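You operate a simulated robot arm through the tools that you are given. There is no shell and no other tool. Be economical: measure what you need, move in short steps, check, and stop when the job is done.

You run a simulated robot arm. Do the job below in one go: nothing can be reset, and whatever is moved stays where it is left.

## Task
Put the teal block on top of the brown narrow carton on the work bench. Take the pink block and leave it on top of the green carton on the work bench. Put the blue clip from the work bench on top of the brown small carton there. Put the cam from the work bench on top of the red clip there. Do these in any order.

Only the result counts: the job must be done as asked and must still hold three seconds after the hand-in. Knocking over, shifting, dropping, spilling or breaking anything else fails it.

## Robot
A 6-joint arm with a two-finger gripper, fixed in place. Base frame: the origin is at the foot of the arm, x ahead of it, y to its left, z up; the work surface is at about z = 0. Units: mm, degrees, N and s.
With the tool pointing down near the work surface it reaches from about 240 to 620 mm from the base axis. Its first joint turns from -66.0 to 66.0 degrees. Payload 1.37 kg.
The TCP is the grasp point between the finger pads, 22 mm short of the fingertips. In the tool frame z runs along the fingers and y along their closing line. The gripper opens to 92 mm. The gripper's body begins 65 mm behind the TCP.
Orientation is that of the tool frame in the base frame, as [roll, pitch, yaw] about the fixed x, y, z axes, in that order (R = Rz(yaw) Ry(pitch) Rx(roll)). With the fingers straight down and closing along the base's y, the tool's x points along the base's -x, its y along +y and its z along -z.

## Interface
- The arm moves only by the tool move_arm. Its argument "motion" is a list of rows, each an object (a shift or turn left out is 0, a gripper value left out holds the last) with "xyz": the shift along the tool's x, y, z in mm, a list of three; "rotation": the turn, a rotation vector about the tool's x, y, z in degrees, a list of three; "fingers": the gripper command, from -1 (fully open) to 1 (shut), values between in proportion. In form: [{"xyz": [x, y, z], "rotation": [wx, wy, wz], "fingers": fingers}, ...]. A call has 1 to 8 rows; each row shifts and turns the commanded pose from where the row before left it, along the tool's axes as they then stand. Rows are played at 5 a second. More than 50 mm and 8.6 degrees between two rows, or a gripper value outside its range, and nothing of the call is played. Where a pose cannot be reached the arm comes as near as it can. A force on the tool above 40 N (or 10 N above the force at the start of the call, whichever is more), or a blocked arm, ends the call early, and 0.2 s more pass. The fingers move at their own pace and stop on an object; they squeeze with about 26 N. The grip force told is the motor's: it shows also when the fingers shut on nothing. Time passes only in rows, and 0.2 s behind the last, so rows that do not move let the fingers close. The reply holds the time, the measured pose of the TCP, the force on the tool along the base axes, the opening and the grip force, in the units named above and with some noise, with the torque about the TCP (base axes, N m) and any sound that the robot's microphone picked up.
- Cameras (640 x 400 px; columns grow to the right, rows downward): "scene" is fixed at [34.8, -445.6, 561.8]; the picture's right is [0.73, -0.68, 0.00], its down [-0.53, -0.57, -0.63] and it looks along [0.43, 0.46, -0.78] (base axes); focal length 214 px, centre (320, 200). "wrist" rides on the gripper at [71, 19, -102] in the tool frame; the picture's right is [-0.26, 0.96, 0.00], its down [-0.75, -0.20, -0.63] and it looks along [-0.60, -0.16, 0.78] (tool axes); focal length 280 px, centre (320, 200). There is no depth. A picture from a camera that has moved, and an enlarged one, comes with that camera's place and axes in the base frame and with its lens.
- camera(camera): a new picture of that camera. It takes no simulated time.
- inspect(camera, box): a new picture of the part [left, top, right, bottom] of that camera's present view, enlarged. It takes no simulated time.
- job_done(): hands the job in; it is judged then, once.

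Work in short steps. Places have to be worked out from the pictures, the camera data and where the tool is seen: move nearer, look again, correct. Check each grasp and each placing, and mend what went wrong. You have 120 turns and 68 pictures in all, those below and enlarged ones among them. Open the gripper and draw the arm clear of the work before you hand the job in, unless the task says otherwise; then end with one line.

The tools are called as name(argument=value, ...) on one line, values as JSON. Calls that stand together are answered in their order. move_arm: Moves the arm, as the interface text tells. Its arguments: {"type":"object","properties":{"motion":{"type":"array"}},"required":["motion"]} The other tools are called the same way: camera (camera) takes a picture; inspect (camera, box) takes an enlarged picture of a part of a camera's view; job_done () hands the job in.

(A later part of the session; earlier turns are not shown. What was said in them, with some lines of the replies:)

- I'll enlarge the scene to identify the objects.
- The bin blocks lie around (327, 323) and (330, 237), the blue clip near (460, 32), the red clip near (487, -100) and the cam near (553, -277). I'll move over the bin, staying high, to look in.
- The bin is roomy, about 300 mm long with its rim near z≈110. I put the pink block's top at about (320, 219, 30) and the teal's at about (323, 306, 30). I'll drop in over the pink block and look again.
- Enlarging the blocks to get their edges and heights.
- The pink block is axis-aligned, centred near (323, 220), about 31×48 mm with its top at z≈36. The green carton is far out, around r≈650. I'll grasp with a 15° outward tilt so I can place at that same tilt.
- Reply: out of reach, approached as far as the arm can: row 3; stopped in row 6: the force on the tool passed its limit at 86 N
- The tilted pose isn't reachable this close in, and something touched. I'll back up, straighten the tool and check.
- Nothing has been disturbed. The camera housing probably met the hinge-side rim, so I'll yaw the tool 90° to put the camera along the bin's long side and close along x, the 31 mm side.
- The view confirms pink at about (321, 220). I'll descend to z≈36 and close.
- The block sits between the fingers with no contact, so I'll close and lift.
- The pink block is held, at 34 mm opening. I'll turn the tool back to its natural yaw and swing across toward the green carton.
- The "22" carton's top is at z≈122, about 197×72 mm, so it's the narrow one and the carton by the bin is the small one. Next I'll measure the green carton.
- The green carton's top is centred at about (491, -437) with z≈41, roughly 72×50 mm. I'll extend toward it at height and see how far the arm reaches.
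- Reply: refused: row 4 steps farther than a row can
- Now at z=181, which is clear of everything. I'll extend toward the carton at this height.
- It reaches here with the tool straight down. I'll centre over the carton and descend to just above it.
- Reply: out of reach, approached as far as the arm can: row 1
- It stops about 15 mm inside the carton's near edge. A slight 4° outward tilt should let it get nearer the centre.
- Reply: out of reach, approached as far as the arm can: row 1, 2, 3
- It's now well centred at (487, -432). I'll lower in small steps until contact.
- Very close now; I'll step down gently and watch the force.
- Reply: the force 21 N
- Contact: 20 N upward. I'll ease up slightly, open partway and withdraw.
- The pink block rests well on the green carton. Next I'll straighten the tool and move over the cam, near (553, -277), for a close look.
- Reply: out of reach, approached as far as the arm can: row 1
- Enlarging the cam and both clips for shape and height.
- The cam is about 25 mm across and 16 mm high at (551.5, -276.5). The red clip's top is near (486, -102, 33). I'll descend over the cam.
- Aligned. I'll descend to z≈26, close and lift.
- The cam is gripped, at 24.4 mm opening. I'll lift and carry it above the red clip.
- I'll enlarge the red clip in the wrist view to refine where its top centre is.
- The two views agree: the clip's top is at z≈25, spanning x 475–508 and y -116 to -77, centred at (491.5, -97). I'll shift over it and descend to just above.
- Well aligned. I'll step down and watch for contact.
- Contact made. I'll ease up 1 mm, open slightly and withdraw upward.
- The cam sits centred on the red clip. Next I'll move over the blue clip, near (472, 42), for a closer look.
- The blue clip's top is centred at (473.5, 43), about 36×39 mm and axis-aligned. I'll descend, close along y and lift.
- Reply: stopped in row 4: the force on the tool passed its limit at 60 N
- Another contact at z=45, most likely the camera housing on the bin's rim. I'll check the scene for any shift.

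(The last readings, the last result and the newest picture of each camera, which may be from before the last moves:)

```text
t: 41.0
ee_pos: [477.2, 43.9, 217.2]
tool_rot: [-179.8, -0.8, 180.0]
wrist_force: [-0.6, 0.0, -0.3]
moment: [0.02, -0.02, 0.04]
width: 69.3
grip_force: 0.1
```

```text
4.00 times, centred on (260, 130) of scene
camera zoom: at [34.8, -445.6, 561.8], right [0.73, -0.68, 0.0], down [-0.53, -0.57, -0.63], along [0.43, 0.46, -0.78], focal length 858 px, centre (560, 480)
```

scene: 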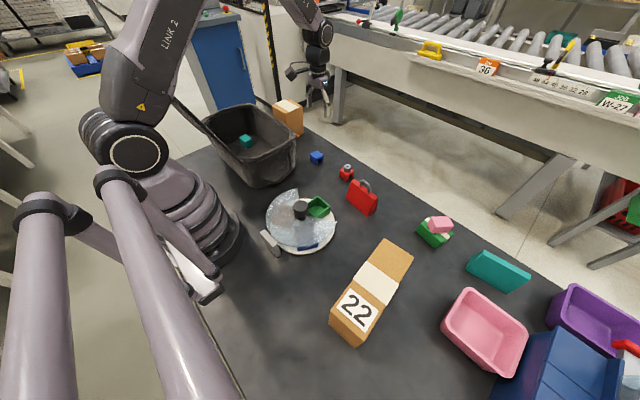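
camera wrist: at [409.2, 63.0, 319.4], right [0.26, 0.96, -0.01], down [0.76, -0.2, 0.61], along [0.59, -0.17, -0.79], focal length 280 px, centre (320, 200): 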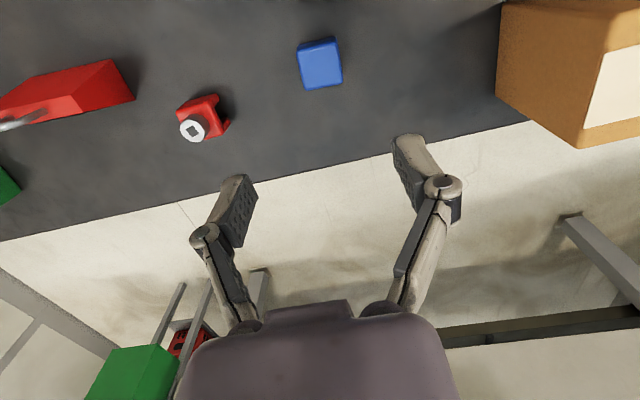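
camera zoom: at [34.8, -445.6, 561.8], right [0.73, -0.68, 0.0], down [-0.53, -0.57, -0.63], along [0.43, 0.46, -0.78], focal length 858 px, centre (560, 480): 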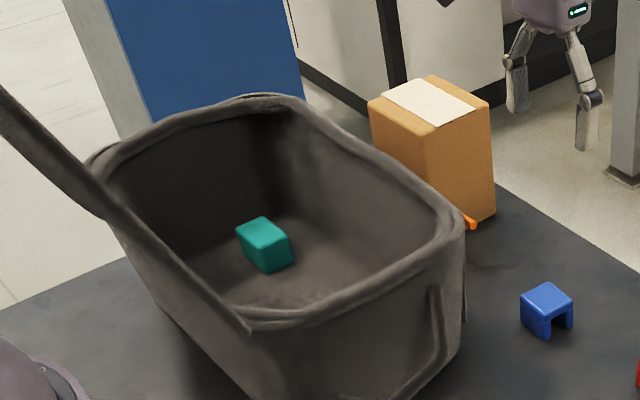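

The teal block and bin line up with the earlier picture, so there's no real shift. I'll turn the tool to yaw -90 so the camera sits clear of the bin, toward -y.

move_arm(motion=[{"rotation": [0, 0, -8.5]}, {"rotation": [0, 0, -8.5]}, {"rotation": [0, 0, -8.5]}, {"rotation": [0, 0, -8.5]}, {"rotation": [0, 0, -8.5]}, {"rotation": [0, 0, -8.5]}, {"rotation": [0, 0, -8.5]}, {"rotation": [0, 0, -8.5]}])

move_arm(motion=[{"rotation": [0, 0, -8.5]}, {"rotation": [0, 0, -8.5]}, {"rotation": [0, 0, -5]}, {"xyz": [0, 0, 45]}, {"xyz": [0, 0, 45]}, {}])

camera(camera="wrist")

```text
t: 42.8
ee_pos: [475.9, 42.5, 214.5]
tool_rot: [179.3, -0.4, -111.9]
wrist_force: [0.6, -0.2, 0.5]
moment: [0.03, 0.01, 0.03]
width: 68.8
grip_force: 0.0
```

```text
t: 44.2
ee_pos: [476.2, 43.2, 124.6]
tool_rot: [179.2, -0.2, -89.9]
wrist_force: [0.1, 0.0, 1.1]
moment: [-0.05, 0.0, 0.01]
width: 68.9
grip_force: 0.1
```

```text
26 pictures are left
camera wrist: at [458.8, -28.4, 228.0], right [-0.96, 0.26, 0.01], down [0.21, 0.76, 0.62], along [0.15, 0.6, -0.78], focal length 280 px, centre (320, 200)
```

wrist: 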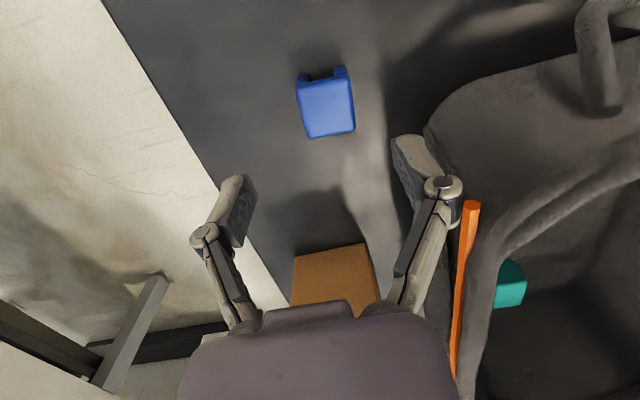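

Clearance looks acceptable and the clip is at about (473, 45). I'll descend cautiously.

move_arm(motion=[{"xyz": [-1.5, -1, 30]}, {"xyz": [0, 0, 30]}, {"xyz": [0, 0, 18]}, {"xyz": [0, 0, 12]}, {}])

```text
t: 45.4
ee_pos: [473.1, 44.7, 34.4]
tool_rot: [179.2, -0.1, -90.0]
wrist_force: [-0.4, 0.3, 0.2]
moment: [0.02, 0.0, 0.0]
width: 68.9
grip_force: 0.1
```

No contact this time. I'll close and lift.

move_arm(motion=[{"fingers": 1}, {}, {}, {}, {"xyz": [0, 0, -10]}, {"xyz": [0, 0, -40]}, {"xyz": [0, 0, -45]}, {"xyz": [0, 0, -45]}])

camera(camera="wrist")

```text
t: 47.2
ee_pos: [475.6, 43.1, 176.3]
tool_rot: [179.0, -0.2, -90.0]
wrist_force: [0.3, 0.1, -0.9]
moment: [0.0, 0.01, 0.01]
width: 36.7
grip_force: 26.1
```

```text
25 pictures are left
camera wrist: at [459.9, -28.0, 278.4], right [-0.96, 0.26, 0.01], down [0.21, 0.76, 0.62], along [0.15, 0.6, -0.78], focal length 280 px, centre (320, 200)
```

wrist: 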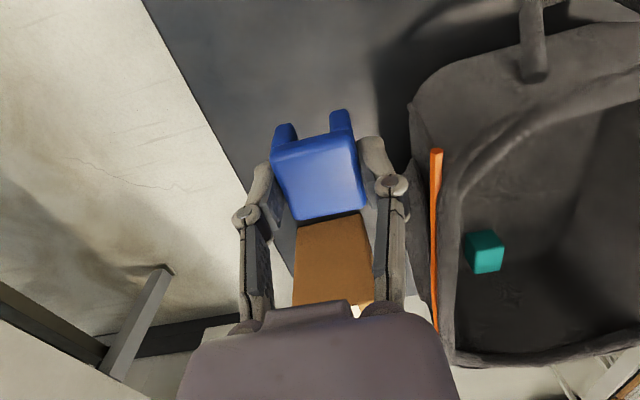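

The blue clip is held, at 36.7 mm opening. I'll rise and approach the small carton, looking along +y.

move_arm(motion=[{"xyz": [0, 0, -45]}, {"xyz": [0, 0, -35]}, {"xyz": [-40, -16, 0]}, {"xyz": [-40, -16, 0]}, {"xyz": [-40, -16, 0]}, {}])

camera(camera="wrist")

```text
t: 48.6
ee_pos: [525.4, 165.4, 252.3]
tool_rot: [179.2, -0.2, -89.9]
wrist_force: [0.1, 0.3, 0.2]
moment: [0.0, -0.03, 0.0]
width: 36.7
grip_force: 26.3
```

```text
24 pictures are left
camera wrist: at [508.5, 95.4, 355.7], right [-0.96, 0.26, 0.01], down [0.21, 0.75, 0.62], along [0.15, 0.6, -0.78], focal length 280 px, centre (320, 200)
```

wrist: 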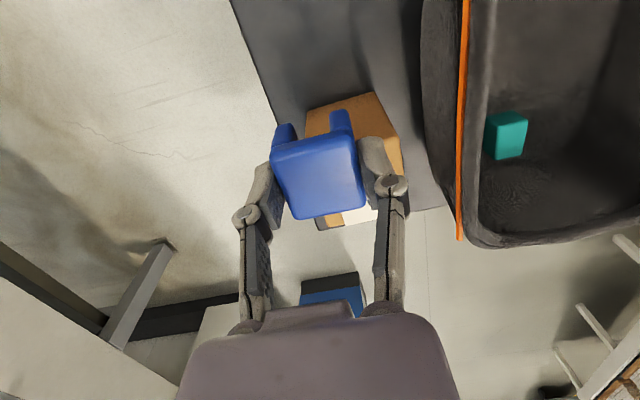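

I put the small carton's top centre at about (516, 261) with z≈125–130. I'll move over it and come down part way.

move_arm(motion=[{"xyz": [-48, 4.7, 0]}, {"xyz": [-48, 4.7, 0]}, {"xyz": [0, 0, 40]}, {"xyz": [0, 0, 25]}, {}])

inspect(camera="scene", box=[244, 60, 340, 120])

camera(camera="wrist")

```text
t: 49.8
ee_pos: [515.2, 261.7, 184.1]
tool_rot: [179.2, -0.2, -90.0]
wrist_force: [1.1, 0.1, 0.2]
moment: [0.0, 0.01, 0.02]
width: 36.7
grip_force: 25.8
```

```text
6.67 times, centred on (292, 90) of scene
camera zoom: at [34.8, -445.6, 561.8], right [0.73, -0.68, 0.0], down [-0.53, -0.57, -0.63], along [0.43, 0.46, -0.78], focal length 1430 px, centre (507, 933)
```

zoom: 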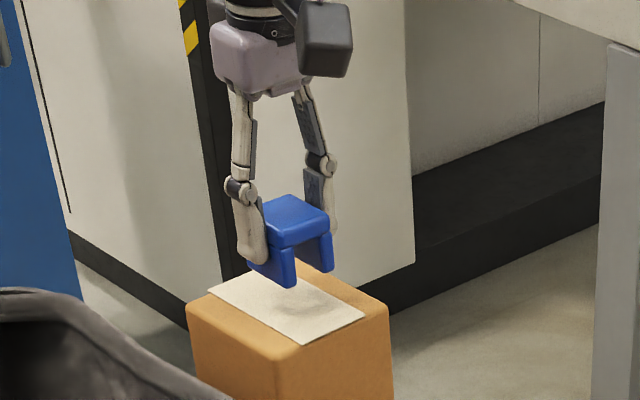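

```text
22 pictures are left
camera wrist: at [498.1, 190.3, 287.5], right [-0.96, 0.26, 0.01], down [0.21, 0.75, 0.62], along [0.15, 0.6, -0.78], focal length 280 px, centre (320, 200)
```

wrist: 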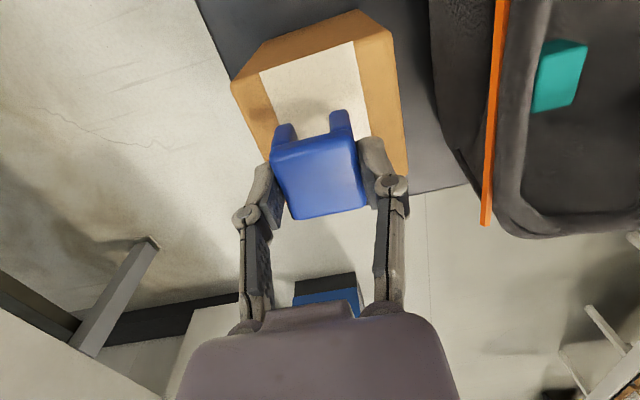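

The clip is over the carton. I'll shift 4 mm toward its centre and lower stepwise.

move_arm(motion=[{"xyz": [0, 4, 8]}, {"xyz": [0, 0, 6]}, {}])

inspect(camera="scene", box=[244, 60, 340, 120])

```text
t: 50.6
ee_pos: [511.5, 260.6, 174.8]
tool_rot: [179.2, -0.1, -90.0]
wrist_force: [-0.4, -0.3, -0.3]
moment: [-0.03, 0.0, 0.0]
width: 36.9
grip_force: 26.2
```

```text
6.67 times, centred on (292, 90) of scene
camera zoom: at [34.8, -445.6, 561.8], right [0.73, -0.68, 0.0], down [-0.53, -0.57, -0.63], along [0.43, 0.46, -0.78], focal length 1430 px, centre (507, 933)
```

zoom: 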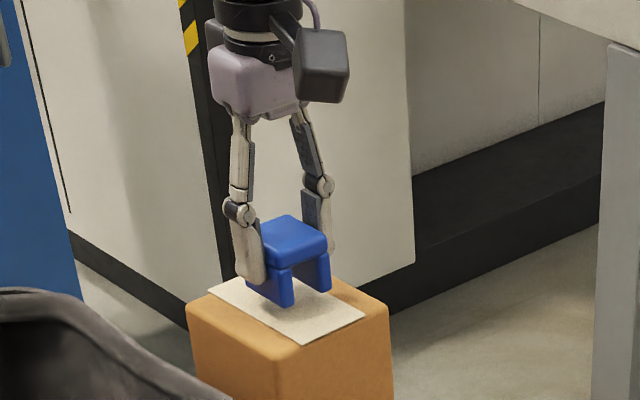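

A small gap is left, so I'll keep stepping down.

move_arm(motion=[{"xyz": [0, 0, 3]}, {"xyz": [0, 0, 3]}, {}])

move_arm(motion=[{"xyz": [0, 0, 3]}, {}])

```text
t: 51.4
ee_pos: [510.4, 260.3, 168.0]
tool_rot: [179.2, -0.2, -90.0]
wrist_force: [0.4, 0.7, -0.4]
moment: [0.01, -0.03, -0.02]
width: 36.9
grip_force: 25.8
```

```text
t: 52.0
ee_pos: [510.8, 261.0, 164.7]
tool_rot: [179.2, -0.1, -90.1]
wrist_force: [0.1, 0.6, 1.1]
moment: [0.01, -0.02, -0.03]
width: 36.9
grip_force: 25.9
```

move_arm(motion=[{"xyz": [0, 0, 3]}, {}])

```text
t: 52.6
ee_pos: [512.5, 260.8, 163.4]
tool_rot: [179.3, 0.0, -90.1]
wrist_force: [-6.1, 0.9, 19.8]
moment: [0.04, 0.09, -0.04]
width: 37.4
grip_force: 26.1
```

Contact at about 20 N. I'll ease up, release and withdraw.

move_arm(motion=[{"xyz": [0, 0, -1.5]}, {"fingers": -0.1}, {}, {}, {"xyz": [0, 0, -15]}, {"xyz": [0, 0, -40]}, {"xyz": [0, 0, -45]}])

inspect(camera="scene", box=[180, 60, 340, 160])

```text
t: 54.2
ee_pos: [511.0, 262.6, 264.9]
tool_rot: [179.2, -0.3, -90.1]
wrist_force: [1.3, 0.0, -0.4]
moment: [-0.03, -0.02, -0.01]
width: 50.7
grip_force: 0.0
```

```text
4.00 times, centred on (260, 110) of scene
camera zoom: at [34.8, -445.6, 561.8], right [0.73, -0.68, 0.0], down [-0.53, -0.57, -0.63], along [0.43, 0.46, -0.78], focal length 858 px, centre (560, 560)
```

zoom: 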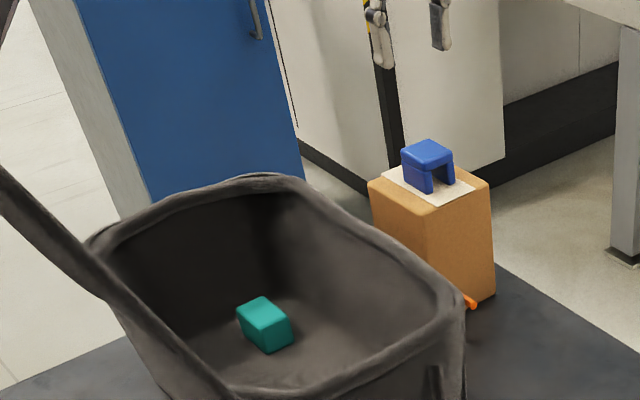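

The blue clip is on the small carton. Now the teal block at (321, 311): I'll travel high over the bin and then look.

move_arm(motion=[{"xyz": [-12, 47, 0], "fingers": -0.5}, {"xyz": [-12, 47, 0]}, {"xyz": [-12, 47, 0]}, {"xyz": [-12, 47, 0]}, {"xyz": [0, 0, 45]}, {"xyz": [0, 0, 45]}, {}])

camera(camera="wrist")

camera(camera="scene")

```text
t: 55.8
ee_pos: [320.6, 308.6, 174.3]
tool_rot: [179.2, -0.1, -90.0]
wrist_force: [-0.5, 0.1, 0.3]
moment: [0.01, 0.01, -0.03]
width: 68.8
grip_force: 0.1
```

```text
19 pictures are left
camera wrist: at [303.9, 237.3, 277.1], right [-0.96, 0.26, 0.01], down [0.21, 0.75, 0.62], along [0.15, 0.6, -0.78], focal length 280 px, centre (320, 200)
```

wrist: 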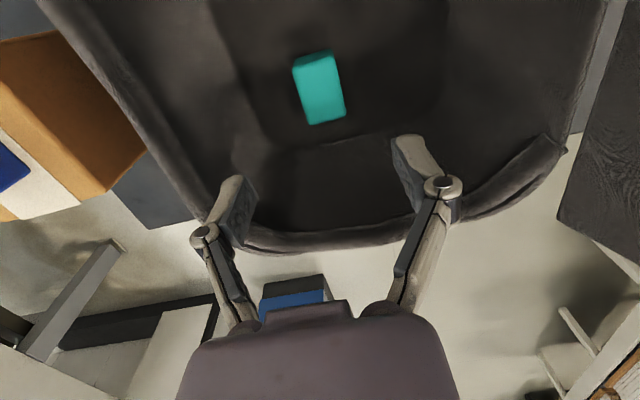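

```text
18 pictures are left
```

scene: 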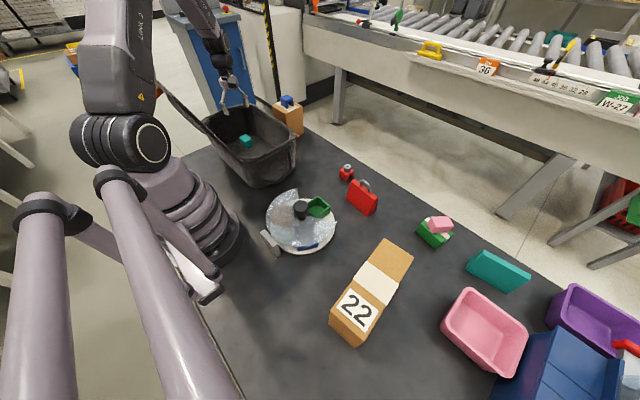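

Teal is confirmed at (320, 312). I'll descend in steps.

move_arm(motion=[{"xyz": [-3, 0, 40]}, {"xyz": [0, 0, 45]}, {"xyz": [0, 0, 35]}, {"xyz": [0, 0, 18]}, {}])

```text
t: 57.0
ee_pos: [317.9, 309.9, 39.1]
tool_rot: [179.3, -0.1, -90.0]
wrist_force: [-0.2, -0.4, 0.2]
moment: [0.01, -0.02, 0.0]
width: 69.0
grip_force: 0.1
```

move_arm(motion=[{"xyz": [-1, -1, 3]}, {"fingers": 1}, {}, {}, {}, {"xyz": [0, 0, -10]}, {"xyz": [0, 0, -40]}, {"xyz": [0, 0, -45]}])

camera(camera="wrist")

```text
t: 58.8
ee_pos: [323.7, 310.1, 128.6]
tool_rot: [179.2, -0.2, -90.1]
wrist_force: [-0.8, -0.4, -0.8]
moment: [0.01, -0.03, 0.02]
width: 34.2
grip_force: 26.0
```

```text
17 pictures are left
camera wrist: at [307.6, 239.6, 231.9], right [-0.96, 0.26, 0.01], down [0.21, 0.76, 0.62], along [0.15, 0.6, -0.79], focal length 280 px, centre (320, 200)
```

wrist: 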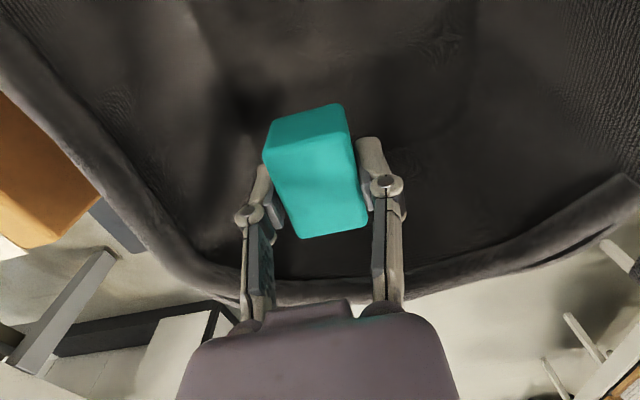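

The teal block is held. I'll lift, turn the tool back to align with the narrow carton, and carry it across high up.

move_arm(motion=[{"xyz": [0, 0, -45]}, {"xyz": [0, 0, -45]}, {"xyz": [0, 0, -45]}, {"xyz": [0, 0, -40]}, {"rotation": [0, 0, 8.3]}, {"rotation": [0, 0, 8.3]}, {"rotation": [0, 0, 8.3]}, {"rotation": [0, 0, 8.3]}])

move_arm(motion=[{"rotation": [0, 0, 8.3]}, {"rotation": [0, 0, 8.3]}, {"rotation": [0, 0, 8.3]}, {"rotation": [0, 0, 8.3]}, {"rotation": [0, 0, 8.3]}, {"rotation": [0, 0, 8.3]}, {}])

```text
t: 60.6
ee_pos: [325.3, 312.8, 304.6]
tool_rot: [179.4, -0.7, -123.4]
wrist_force: [0.4, -0.1, -1.3]
moment: [0.0, 0.03, 0.0]
width: 33.8
grip_force: 26.0
```

```text
t: 62.2
ee_pos: [325.9, 312.1, 305.7]
tool_rot: [180.0, -0.7, -173.3]
wrist_force: [0.7, 0.4, -0.7]
moment: [-0.02, -0.02, -0.01]
width: 34.0
grip_force: 26.3
```

move_arm(motion=[{"xyz": [-2.4, -45.2, 0]}, {"xyz": [-2.4, -45.2, 0]}, {"xyz": [-2.4, -45.2, 0]}, {"xyz": [-2.4, -45.2, 0]}, {"xyz": [-2.4, -45.2, 0]}, {"xyz": [-2.4, -45.2, 0]}, {"xyz": [-2.4, -45.2, 0]}])

move_arm(motion=[{"xyz": [17.5, -43.9, 0]}, {"xyz": [17.5, -43.9, 0]}, {"xyz": [17.5, -43.9, 0]}, {"xyz": [17.5, -43.9, 0]}, {"xyz": [17.5, -43.9, 0]}, {"xyz": [17.5, -43.9, 0]}, {"xyz": [17.5, -43.9, 0]}, {}])

camera(camera="wrist")

inspect(camera="scene", box=[300, 220, 460, 320])

```text
t: 63.8
ee_pos: [377.8, -4.4, 304.7]
tool_rot: [-179.9, -0.8, -172.9]
wrist_force: [0.1, -0.3, 0.0]
moment: [0.03, -0.01, 0.0]
width: 34.4
grip_force: 26.2
```

```text
t: 65.6
ee_pos: [297.2, -316.0, 308.7]
tool_rot: [-179.8, -0.8, -173.0]
wrist_force: [0.3, -0.5, -0.4]
moment: [-0.02, -0.01, 0.0]
width: 34.0
grip_force: 26.0
```

```text
16 pictures are left
camera wrist: at [227.3, -306.6, 411.6], right [0.14, 0.99, 0.0], down [0.78, -0.11, 0.61], along [0.61, -0.09, -0.79], focal length 280 px, centre (320, 200)
```

wrist: 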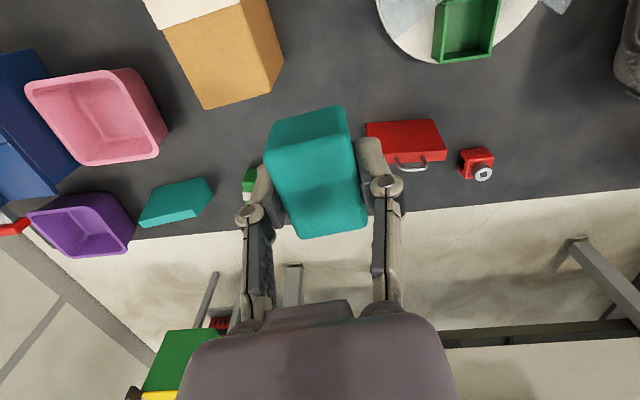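

```text
4.00 times, centred on (380, 270) of scene
camera zoom: at [34.8, -445.7, 561.8], right [0.73, -0.68, 0.0], down [-0.53, -0.57, -0.63], along [0.43, 0.46, -0.78], focal length 858 px, centre (80, -80)
```

zoom: 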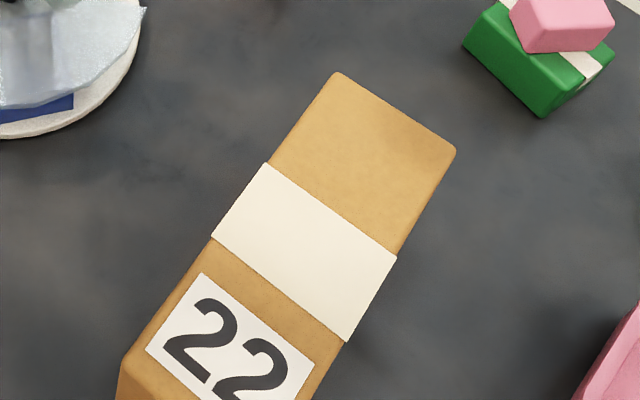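

Both views put the narrow carton's top at z≈122, with its +x end from (308, -371) to (316, -442). My target is (262, -413), so I'll move over it and descend to about 15 mm above.

move_arm(motion=[{"xyz": [15.5, -30.7, 0]}, {"xyz": [15.5, -30.7, 0]}, {"xyz": [15.5, -30.7, 0]}, {"xyz": [0, 0, 45]}, {"xyz": [0, 0, 45]}, {"xyz": [0, 0, 45]}, {}])

inspect(camera="scene", box=[300, 200, 460, 300])

camera(camera="wrist")

```text
t: 67.2
ee_pos: [260.5, -419.3, 172.3]
tool_rot: [-180.0, -0.7, -173.0]
wrist_force: [-0.4, 0.6, -0.6]
moment: [0.0, 0.0, -0.01]
width: 34.1
grip_force: 25.7
```

```text
4.00 times, centred on (380, 250) of scene
camera zoom: at [34.8, -445.6, 561.8], right [0.73, -0.68, 0.0], down [-0.53, -0.57, -0.63], along [0.43, 0.46, -0.78], focal length 858 px, centre (80, 0)
```

zoom: 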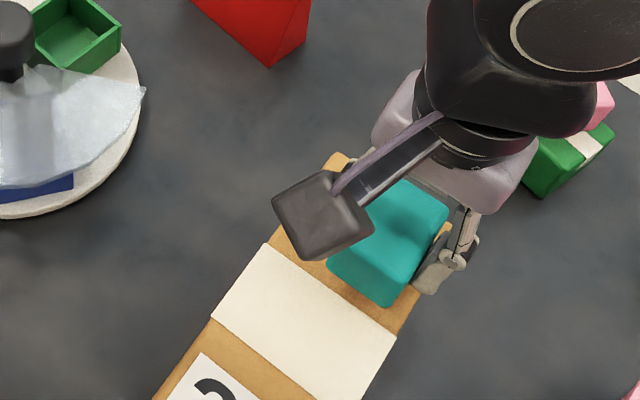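

```text
13 pictures are left
camera wrist: at [190.0, -408.5, 275.5], right [0.14, 0.99, 0.0], down [0.78, -0.11, 0.61], along [0.61, -0.09, -0.79], focal length 280 px, centre (320, 200)
```

wrist: 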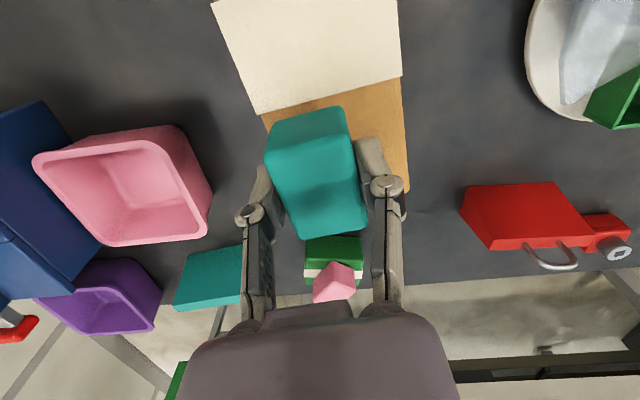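

Over the carton, I'll nudge 5 mm toward its midline and lower.

move_arm(motion=[{"xyz": [0, 5, 6]}, {"xyz": [0, 0, 4]}, {"xyz": [0, 0, 3]}, {}])

move_arm(motion=[{"xyz": [0, 0, 3]}, {}])

```text
t: 68.2
ee_pos: [260.1, -413.1, 160.5]
tool_rot: [180.0, -0.8, -173.1]
wrist_force: [-0.6, 0.8, -0.2]
moment: [0.04, -0.01, 0.01]
width: 33.9
grip_force: 26.2
```

```text
t: 68.8
ee_pos: [261.1, -412.7, 156.6]
tool_rot: [-179.9, -0.8, -173.0]
wrist_force: [-0.4, -0.4, -1.0]
moment: [-0.01, -0.01, -0.01]
width: 34.0
grip_force: 26.0
```

move_arm(motion=[{"xyz": [0, 0, 2.5]}, {}])

move_arm(motion=[{"xyz": [0, 0, 2]}, {}])

```text
t: 69.4
ee_pos: [259.6, -411.8, 155.3]
tool_rot: [-180.0, -0.8, -173.0]
wrist_force: [0.5, 1.4, 8.4]
moment: [0.24, -0.2, 0.05]
width: 34.0
grip_force: 26.1
```

```text
t: 70.0
ee_pos: [259.7, -412.5, 154.5]
tool_rot: [-179.8, -0.6, -173.1]
wrist_force: [-4.1, 6.3, 34.5]
moment: [0.24, 0.08, 0.01]
width: 34.3
grip_force: 25.7
```

Firm contact. I'll ease up, release and withdraw.

move_arm(motion=[{"xyz": [0, 0, -2]}, {"fingers": 0.0}, {}, {}, {"xyz": [0, 0, -15]}, {"xyz": [0, 0, -40]}, {"xyz": [0, 0, -45]}, {"xyz": [0, 0, -45]}])

move_arm(motion=[{"xyz": [-10, 45, 0], "fingers": -1}, {"xyz": [-10, 45, 0]}, {"xyz": [-10, 45, 0]}, {"xyz": [-10, 45, 0]}, {}])

camera(camera="scene")

inspect(camera="scene", box=[300, 200, 460, 300])

```text
t: 71.8
ee_pos: [262.0, -410.7, 301.3]
tool_rot: [180.0, -0.8, -173.1]
wrist_force: [-0.2, 0.6, 0.6]
moment: [0.03, 0.03, 0.06]
width: 46.3
grip_force: 0.1
```

```text
t: 73.0
ee_pos: [283.1, -224.4, 297.9]
tool_rot: [-179.9, -0.8, -173.0]
wrist_force: [0.9, 1.2, 0.4]
moment: [-0.02, -0.05, 0.02]
width: 92.1
grip_force: 0.0
```

```text
12 pictures are left
```

scene: 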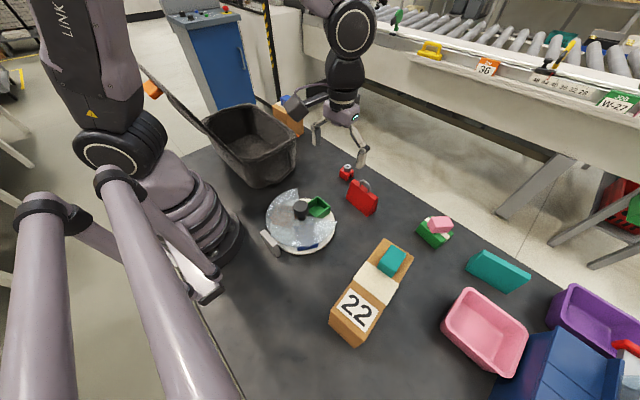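

```text
4.00 times, centred on (380, 250) of scene
camera zoom: at [34.8, -445.6, 561.8], right [0.73, -0.68, 0.0], down [-0.53, -0.57, -0.63], along [0.43, 0.46, -0.78], focal length 858 px, centre (80, 0)
```

zoom: 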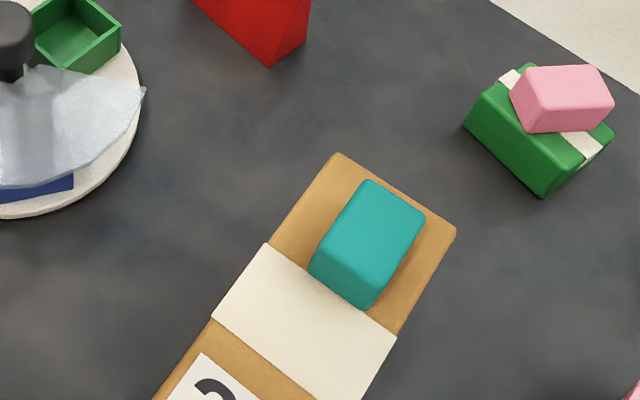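

All four placements look right and nothing else appears to have moved. The gripper is open and clear of the work, so I'm handing in.

job_done()

```text
The job is handed in.
```

I've handed in the job with all four items placed: teal block on the narrow brown "22" carton, pink block on the green carton, blue clip on the small brown carton and cam on the red clip. The tool was stopped by contact twice, over the bin and beside it, but I saw no shift in the pictures afterward.
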